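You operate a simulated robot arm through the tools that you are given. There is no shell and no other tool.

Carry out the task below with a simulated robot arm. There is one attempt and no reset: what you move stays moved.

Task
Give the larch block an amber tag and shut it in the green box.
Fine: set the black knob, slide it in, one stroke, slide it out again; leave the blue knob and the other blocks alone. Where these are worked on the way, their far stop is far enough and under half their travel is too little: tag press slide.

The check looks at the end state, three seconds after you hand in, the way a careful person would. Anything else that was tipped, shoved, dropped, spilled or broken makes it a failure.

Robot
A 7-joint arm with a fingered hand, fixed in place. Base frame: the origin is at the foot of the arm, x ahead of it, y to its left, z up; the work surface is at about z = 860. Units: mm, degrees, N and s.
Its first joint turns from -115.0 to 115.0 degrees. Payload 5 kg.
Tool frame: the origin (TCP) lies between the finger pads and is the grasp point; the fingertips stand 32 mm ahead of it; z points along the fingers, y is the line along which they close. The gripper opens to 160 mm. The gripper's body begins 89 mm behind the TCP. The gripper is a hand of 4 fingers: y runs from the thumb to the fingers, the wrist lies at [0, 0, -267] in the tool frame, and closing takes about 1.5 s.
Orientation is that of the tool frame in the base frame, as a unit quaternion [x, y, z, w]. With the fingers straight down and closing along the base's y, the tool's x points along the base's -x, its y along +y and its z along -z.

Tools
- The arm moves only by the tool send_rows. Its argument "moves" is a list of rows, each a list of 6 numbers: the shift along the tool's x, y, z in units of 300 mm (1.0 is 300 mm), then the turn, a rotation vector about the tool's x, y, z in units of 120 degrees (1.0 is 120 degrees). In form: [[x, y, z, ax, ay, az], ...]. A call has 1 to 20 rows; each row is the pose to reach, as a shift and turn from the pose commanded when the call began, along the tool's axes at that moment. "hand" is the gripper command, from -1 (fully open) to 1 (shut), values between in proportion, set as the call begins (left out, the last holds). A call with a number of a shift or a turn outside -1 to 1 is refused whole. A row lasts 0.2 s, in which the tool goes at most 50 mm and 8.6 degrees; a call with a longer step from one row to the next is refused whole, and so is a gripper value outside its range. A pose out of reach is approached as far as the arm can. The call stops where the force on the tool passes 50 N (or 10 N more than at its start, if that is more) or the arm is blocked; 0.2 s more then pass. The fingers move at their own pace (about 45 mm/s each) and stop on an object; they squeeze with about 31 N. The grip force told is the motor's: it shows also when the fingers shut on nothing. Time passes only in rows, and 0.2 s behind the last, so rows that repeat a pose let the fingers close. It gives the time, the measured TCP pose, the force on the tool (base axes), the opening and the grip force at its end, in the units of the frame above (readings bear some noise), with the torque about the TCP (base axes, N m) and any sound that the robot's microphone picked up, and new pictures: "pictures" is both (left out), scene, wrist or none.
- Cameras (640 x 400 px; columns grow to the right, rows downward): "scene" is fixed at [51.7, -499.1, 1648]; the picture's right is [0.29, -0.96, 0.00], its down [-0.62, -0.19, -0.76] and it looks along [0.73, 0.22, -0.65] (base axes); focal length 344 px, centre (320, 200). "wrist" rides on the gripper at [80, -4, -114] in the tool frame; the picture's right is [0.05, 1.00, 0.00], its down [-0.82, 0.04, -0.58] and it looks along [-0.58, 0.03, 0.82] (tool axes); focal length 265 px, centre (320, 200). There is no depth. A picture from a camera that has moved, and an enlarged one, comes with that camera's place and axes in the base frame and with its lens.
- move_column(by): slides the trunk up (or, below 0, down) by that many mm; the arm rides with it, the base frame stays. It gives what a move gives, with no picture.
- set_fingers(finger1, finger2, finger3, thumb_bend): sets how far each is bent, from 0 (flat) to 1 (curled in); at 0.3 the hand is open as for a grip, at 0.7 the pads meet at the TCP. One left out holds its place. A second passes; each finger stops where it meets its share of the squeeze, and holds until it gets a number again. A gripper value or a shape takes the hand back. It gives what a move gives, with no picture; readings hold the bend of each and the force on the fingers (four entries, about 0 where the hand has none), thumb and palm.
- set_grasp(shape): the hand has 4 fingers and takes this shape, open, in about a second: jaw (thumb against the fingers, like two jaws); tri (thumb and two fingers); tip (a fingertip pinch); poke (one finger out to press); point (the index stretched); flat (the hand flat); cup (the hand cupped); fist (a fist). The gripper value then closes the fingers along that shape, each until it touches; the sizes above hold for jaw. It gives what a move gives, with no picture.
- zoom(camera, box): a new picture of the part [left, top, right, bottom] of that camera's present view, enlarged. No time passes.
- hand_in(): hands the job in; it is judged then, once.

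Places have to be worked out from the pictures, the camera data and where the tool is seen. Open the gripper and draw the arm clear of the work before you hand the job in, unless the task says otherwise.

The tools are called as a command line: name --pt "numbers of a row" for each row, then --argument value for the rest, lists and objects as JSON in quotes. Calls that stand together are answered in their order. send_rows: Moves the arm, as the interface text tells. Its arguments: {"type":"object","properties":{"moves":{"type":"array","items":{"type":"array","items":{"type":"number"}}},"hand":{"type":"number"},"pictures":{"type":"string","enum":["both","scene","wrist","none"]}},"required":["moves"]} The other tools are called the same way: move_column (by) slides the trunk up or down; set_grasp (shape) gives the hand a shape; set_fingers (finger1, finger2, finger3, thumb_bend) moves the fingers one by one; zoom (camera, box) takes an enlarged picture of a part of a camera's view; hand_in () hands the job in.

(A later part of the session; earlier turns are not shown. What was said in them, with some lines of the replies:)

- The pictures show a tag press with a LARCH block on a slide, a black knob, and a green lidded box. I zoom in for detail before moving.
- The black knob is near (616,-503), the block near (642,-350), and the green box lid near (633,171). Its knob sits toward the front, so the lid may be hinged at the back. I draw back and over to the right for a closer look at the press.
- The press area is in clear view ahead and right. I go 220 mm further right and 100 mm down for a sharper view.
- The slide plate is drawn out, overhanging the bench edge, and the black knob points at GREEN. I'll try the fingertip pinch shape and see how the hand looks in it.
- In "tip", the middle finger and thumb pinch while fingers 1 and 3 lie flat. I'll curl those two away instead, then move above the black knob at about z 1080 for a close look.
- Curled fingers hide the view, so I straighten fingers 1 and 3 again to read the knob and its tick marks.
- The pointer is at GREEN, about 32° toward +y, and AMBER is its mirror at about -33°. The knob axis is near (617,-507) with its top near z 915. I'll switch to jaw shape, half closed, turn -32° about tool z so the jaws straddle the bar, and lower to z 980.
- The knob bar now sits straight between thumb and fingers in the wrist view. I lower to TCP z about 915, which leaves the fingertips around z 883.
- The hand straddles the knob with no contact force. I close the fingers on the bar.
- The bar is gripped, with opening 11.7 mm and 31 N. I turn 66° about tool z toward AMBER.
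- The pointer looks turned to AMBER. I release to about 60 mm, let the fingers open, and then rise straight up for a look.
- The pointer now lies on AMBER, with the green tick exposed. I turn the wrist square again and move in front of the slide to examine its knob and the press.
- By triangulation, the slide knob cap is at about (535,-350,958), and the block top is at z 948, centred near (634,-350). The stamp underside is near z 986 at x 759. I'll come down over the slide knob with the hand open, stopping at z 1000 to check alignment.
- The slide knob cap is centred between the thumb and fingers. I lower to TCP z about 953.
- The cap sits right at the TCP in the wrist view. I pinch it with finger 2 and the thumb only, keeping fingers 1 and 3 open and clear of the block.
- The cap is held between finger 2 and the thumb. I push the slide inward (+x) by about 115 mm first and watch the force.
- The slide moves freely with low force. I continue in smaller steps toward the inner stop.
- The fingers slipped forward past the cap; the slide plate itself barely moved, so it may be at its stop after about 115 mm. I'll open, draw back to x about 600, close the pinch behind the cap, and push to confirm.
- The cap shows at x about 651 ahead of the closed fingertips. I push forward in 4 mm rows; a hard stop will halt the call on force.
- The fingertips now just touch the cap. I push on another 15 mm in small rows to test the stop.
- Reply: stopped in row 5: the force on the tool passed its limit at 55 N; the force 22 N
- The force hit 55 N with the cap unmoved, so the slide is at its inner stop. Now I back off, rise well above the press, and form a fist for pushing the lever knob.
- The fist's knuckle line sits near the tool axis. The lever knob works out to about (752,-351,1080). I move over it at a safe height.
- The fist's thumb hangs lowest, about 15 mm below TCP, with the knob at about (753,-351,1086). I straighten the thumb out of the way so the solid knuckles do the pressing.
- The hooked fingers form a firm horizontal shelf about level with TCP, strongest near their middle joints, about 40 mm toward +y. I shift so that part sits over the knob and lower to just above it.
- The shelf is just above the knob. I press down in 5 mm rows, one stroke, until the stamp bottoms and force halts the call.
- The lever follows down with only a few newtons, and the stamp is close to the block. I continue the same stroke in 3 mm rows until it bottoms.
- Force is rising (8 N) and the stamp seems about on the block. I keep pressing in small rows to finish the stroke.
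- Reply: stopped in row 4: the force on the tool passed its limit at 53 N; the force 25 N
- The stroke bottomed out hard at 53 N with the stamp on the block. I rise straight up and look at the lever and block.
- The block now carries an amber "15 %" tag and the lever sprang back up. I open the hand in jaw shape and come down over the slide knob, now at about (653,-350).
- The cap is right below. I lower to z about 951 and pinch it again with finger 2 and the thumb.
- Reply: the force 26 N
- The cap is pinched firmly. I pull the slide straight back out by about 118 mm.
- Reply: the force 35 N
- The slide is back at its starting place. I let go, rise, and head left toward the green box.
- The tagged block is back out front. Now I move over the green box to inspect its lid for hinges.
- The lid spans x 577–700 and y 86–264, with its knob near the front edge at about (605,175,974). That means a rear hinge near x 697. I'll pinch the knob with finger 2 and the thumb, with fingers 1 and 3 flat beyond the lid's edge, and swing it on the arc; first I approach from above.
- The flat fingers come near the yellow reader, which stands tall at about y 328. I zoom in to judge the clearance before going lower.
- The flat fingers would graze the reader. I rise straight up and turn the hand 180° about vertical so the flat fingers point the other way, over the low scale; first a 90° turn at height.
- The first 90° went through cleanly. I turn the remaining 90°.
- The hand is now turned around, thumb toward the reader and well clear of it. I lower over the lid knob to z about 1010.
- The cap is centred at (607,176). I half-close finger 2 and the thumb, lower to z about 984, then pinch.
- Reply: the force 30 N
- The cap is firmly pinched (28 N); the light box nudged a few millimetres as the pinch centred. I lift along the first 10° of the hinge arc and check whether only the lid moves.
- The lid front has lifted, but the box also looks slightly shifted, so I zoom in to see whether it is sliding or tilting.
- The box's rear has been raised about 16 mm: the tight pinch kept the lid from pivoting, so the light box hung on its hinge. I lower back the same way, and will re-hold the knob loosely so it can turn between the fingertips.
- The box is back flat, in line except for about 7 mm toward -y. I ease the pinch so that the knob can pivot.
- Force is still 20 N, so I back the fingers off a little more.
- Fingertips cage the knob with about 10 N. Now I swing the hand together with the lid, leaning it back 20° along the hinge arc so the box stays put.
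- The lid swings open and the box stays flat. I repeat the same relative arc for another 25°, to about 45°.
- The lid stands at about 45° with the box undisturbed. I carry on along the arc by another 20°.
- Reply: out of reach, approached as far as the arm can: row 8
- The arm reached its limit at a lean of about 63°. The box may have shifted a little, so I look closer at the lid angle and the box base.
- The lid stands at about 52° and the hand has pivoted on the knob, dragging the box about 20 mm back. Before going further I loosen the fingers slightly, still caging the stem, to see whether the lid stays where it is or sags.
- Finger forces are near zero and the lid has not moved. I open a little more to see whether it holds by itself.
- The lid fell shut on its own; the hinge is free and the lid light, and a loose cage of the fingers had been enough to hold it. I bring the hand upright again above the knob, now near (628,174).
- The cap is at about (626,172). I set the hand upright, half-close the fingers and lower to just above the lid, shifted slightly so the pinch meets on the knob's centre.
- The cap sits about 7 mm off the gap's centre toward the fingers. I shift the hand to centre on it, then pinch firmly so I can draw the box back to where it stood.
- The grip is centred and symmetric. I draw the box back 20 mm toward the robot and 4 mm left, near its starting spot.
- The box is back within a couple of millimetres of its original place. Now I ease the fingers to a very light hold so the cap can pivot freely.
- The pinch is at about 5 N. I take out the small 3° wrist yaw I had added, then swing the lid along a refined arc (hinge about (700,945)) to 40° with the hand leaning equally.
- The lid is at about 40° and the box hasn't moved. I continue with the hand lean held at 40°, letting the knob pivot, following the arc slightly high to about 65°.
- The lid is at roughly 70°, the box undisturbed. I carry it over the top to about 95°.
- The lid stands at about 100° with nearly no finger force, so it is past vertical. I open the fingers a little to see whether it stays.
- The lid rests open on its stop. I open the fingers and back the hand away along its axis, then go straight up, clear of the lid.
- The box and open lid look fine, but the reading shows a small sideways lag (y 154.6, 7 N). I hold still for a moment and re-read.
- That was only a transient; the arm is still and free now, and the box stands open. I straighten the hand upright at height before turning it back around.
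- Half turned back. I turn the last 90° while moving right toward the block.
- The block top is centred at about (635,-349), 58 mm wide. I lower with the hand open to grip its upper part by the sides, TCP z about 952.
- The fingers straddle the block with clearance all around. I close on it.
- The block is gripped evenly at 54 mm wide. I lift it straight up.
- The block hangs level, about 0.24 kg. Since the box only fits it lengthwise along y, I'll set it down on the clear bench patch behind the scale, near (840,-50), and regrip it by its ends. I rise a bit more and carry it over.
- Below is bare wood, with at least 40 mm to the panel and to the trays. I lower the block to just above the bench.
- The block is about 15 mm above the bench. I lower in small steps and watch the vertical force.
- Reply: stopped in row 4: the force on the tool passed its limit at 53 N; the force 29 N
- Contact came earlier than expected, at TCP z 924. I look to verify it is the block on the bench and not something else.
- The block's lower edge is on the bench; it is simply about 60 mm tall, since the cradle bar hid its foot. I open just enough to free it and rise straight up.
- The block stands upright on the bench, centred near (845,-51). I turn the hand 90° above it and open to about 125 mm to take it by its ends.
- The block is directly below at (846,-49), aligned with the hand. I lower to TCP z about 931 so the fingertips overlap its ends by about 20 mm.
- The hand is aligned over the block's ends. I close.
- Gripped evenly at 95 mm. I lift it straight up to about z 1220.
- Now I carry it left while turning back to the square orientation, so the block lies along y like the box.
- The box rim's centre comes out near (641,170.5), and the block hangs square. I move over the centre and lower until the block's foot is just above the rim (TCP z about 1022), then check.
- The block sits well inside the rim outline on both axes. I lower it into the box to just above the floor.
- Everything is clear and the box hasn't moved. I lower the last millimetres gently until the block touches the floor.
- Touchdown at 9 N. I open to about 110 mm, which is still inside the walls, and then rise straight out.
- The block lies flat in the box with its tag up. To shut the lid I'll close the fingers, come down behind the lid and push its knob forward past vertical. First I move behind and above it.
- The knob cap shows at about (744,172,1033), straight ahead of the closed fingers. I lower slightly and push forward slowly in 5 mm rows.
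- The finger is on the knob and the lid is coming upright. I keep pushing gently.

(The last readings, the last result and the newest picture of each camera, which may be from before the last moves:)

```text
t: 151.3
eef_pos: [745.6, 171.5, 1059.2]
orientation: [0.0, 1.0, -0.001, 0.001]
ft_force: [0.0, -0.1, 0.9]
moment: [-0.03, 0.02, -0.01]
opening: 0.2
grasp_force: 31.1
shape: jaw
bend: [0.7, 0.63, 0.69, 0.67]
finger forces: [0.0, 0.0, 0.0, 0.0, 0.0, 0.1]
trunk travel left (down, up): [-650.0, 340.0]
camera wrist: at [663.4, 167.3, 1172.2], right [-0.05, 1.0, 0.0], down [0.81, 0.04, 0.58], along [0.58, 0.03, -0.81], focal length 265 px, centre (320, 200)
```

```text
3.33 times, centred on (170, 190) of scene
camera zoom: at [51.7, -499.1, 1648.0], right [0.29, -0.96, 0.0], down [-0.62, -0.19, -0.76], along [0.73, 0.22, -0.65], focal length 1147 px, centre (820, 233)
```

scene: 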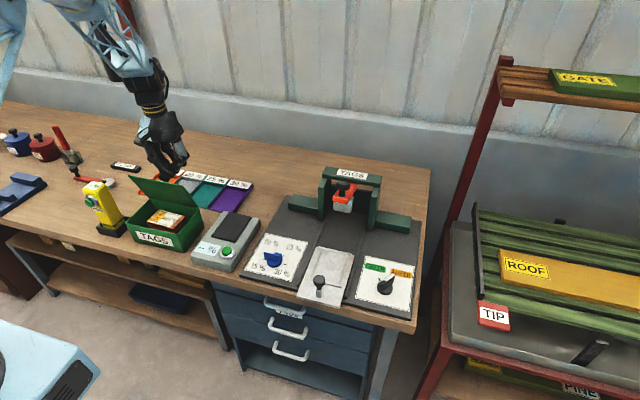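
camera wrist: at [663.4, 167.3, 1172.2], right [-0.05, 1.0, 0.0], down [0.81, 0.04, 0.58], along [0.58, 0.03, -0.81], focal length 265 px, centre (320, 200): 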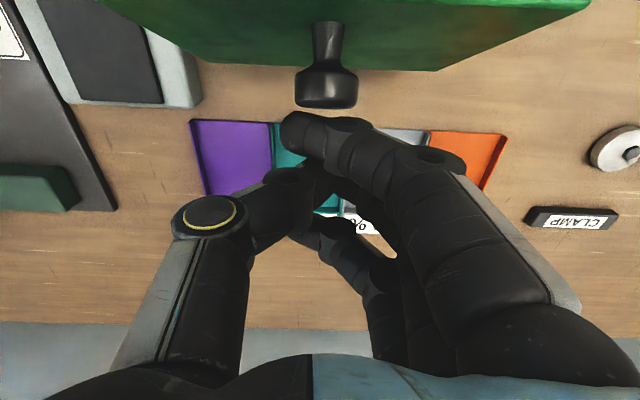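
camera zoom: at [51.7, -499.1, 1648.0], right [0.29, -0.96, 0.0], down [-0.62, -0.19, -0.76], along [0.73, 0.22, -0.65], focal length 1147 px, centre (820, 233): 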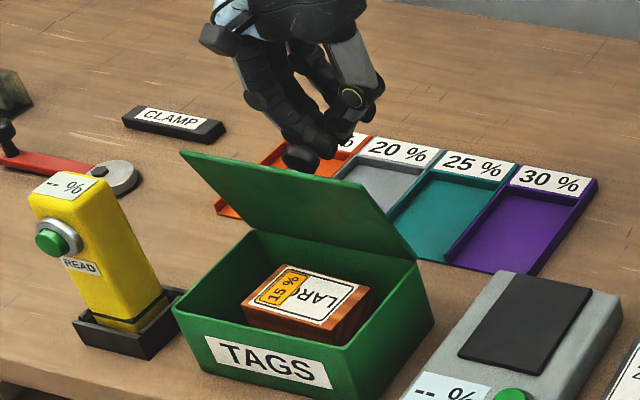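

The lid has tipped forward off the finger and is falling shut. I hold still a moment and look.

send_rows --pt "0 0 0 0 0 0" --pt "0 0 0 0 0 0" --pt "0 0 0 0 0 0" --pt "0 0 0 0 0 0" --pt "0 0 0 0 0 0"

zoom --camera "scene" --box '[110, 130, 230, 250]'

```text
t: 152.5
eef_pos: [745.7, 170.9, 1057.6]
orientation: [0.001, 1.0, 0.0, 0.001]
ft_force: [0.0, -0.7, -0.1]
moment: [-0.03, 0.04, -0.02]
opening: 0.0
grasp_force: 31.0
shape: jaw
bend: [0.7, 0.63, 0.69, 0.67]
finger forces: [0.0, 0.1, 0.0, 0.0, 0.0, 0.1]
trunk travel left (down, up): [-650.0, 340.0]
camera wrist: at [663.6, 167.3, 1172.3], right [-0.05, 1.0, 0.0], down [0.81, 0.04, 0.58], along [0.58, 0.03, -0.81], focal length 265 px, centre (320, 200)
```

scene: 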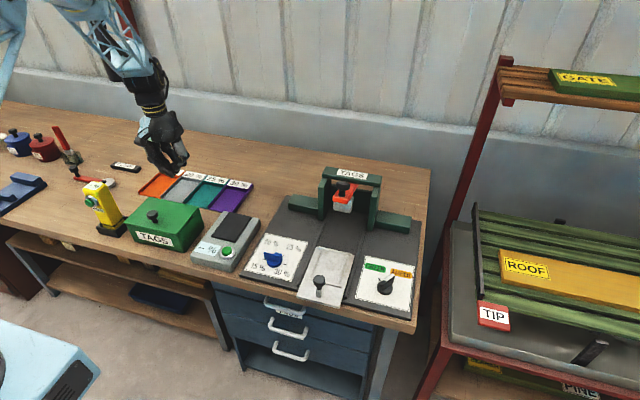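
wrist: 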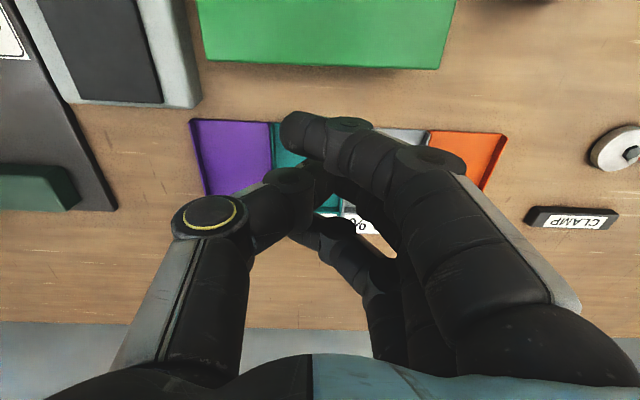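

```text
3.33 times, centred on (170, 190) of scene
camera zoom: at [51.7, -499.1, 1648.0], right [0.29, -0.96, 0.0], down [-0.62, -0.19, -0.76], along [0.73, 0.22, -0.65], focal length 1147 px, centre (820, 233)
```

zoom: 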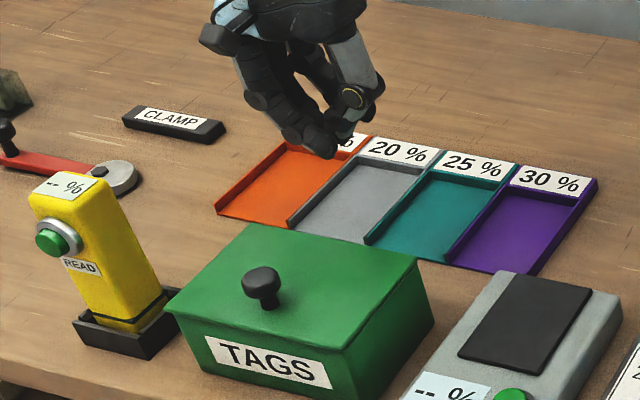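

The lid has dropped fully shut and the box is in its original place. I raise the arm, open the hand and draw back clear of the bench items.

send_rows --pt "0 0 -0.13 0 0 0" --pt "0 0 -0.27 0 0 0" --pt "0 0 -0.41 0 0 0" --pt "0 0 -0.55 0 0 0" --pt "0.08 -0.05 -0.68 0 0 0" --pt "0.18 -0.12 -0.78 0 0 0" --pt "0.28 -0.2 -0.86 0 0 0" --pt "0.38 -0.3 -0.9 0 0 0" --pt "0.48 -0.35 -0.9 0 0 0" --pt "0.48 -0.35 -0.9 0 0 0" --hand -1

zoom --camera "scene" --box '[110, 180, 220, 260]'

zoom --camera "scene" --box '[230, 150, 450, 320]'

zoom --camera "scene" --box '[0, 100, 260, 260]'

```text
t: 154.7
eef_pos: [602.5, 66.6, 1327.4]
orientation: [0.001, 1.0, 0.0, 0.001]
ft_force: [0.1, 0.4, 0.0]
moment: [-0.01, 0.04, -0.03]
opening: 160.3
grasp_force: 0.0
shape: jaw
bend: [0.3, 0.3, 0.3, 0.3]
finger forces: [0.0, 0.0, 0.1, 0.0, 0.0, 0.1]
trunk travel left (down, up): [-650.0, 340.0]
camera wrist: at [519.7, 62.3, 1441.5], right [-0.05, 1.0, 0.0], down [0.81, 0.04, 0.58], along [0.58, 0.03, -0.81], focal length 265 px, centre (320, 200)
```

scene: 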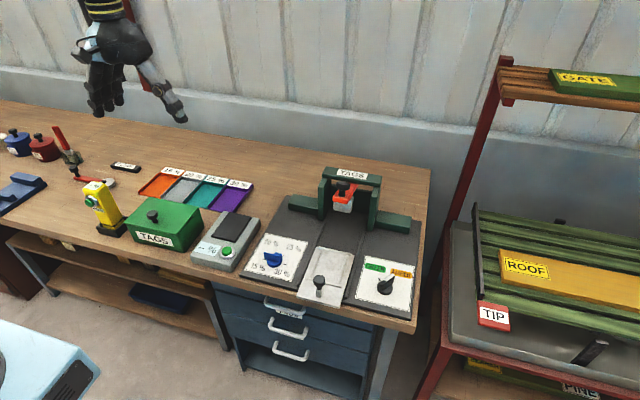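
wrist: 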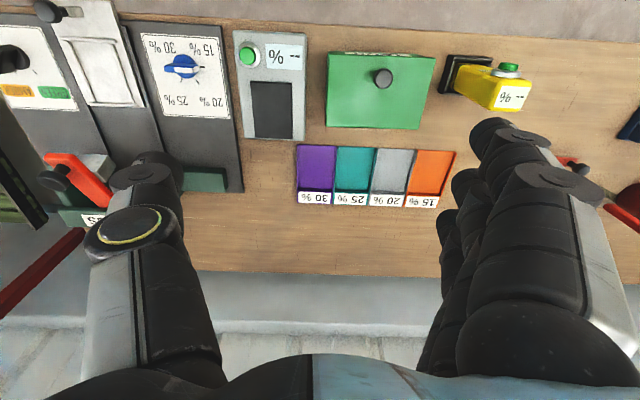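

```text
5.00 times, centred on (165, 220) of scene
camera zoom: at [51.7, -499.1, 1648.0], right [0.29, -0.96, 0.0], down [-0.62, -0.19, -0.76], along [0.73, 0.22, -0.65], focal length 1720 px, centre (1095, 100)
```

zoom: 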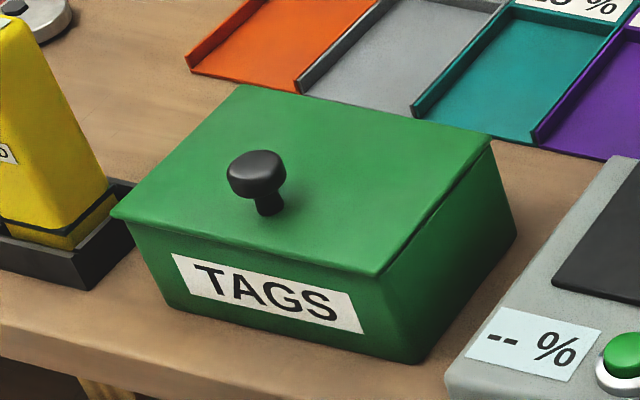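

```text
2.35 times, centred on (340, 235) of scene
camera zoom: at [51.7, -499.1, 1648.0], right [0.29, -0.96, 0.0], down [-0.62, -0.19, -0.76], along [0.73, 0.22, -0.65], focal length 809 px, centre (273, 118)
```

zoom: 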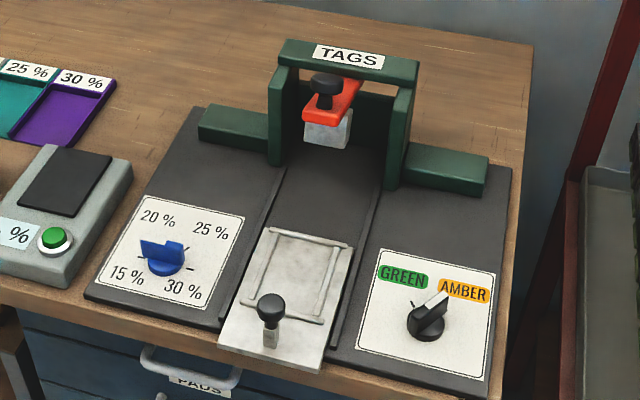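

```text
2.46 times, centred on (130, 180) of scene
camera zoom: at [51.7, -499.1, 1648.0], right [0.29, -0.96, 0.0], down [-0.62, -0.19, -0.76], along [0.73, 0.22, -0.65], focal length 847 px, centre (788, 249)
```

zoom: 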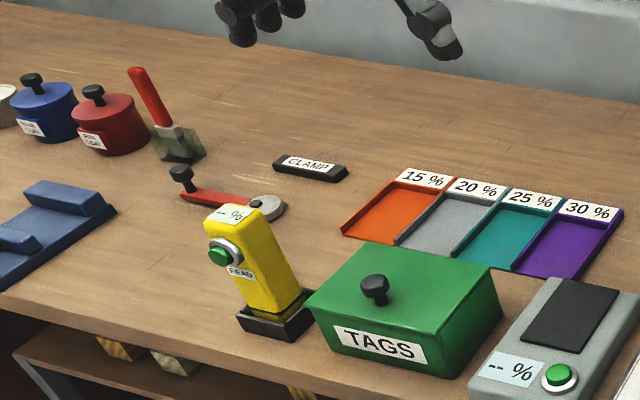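

The box is shut with the tagged block inside and stands within about 2 mm of where it began. The slide is out, the black knob points to AMBER, the blue knob is untouched, and everything else is in place. The hand is open and clear, so I hand in.

hand_in

```text
The job is handed in.
```

The larch block has an amber "15 %" tag and is shut in the green box. I handed the job in and have had no verdict back.

- **Tagging:** I turned the black knob from GREEN to AMBER and slid the block in to the inner stop. I pressed the lever once until it bottomed, then slid the block back out.
- **Left alone:** I didn't touch the blue knob or the other blocks. The last pictures show them as they were.
- **Green box:** The box is light and shifted about 20 mm while I was opening the lid. I drew it back to within about 2 mm of where it started.
- **Lid:** The hinge swings freely, so the lid fell shut once during an early try. At the end I pushed it past upright and it dropped closed.
- **Regrip:** The block would only go into the box turned to lie lengthwise. I set it down for a moment on the bare bench behind the scale and picked it up again by its ends.

The arm is raised and clear of the bench with the hand open.
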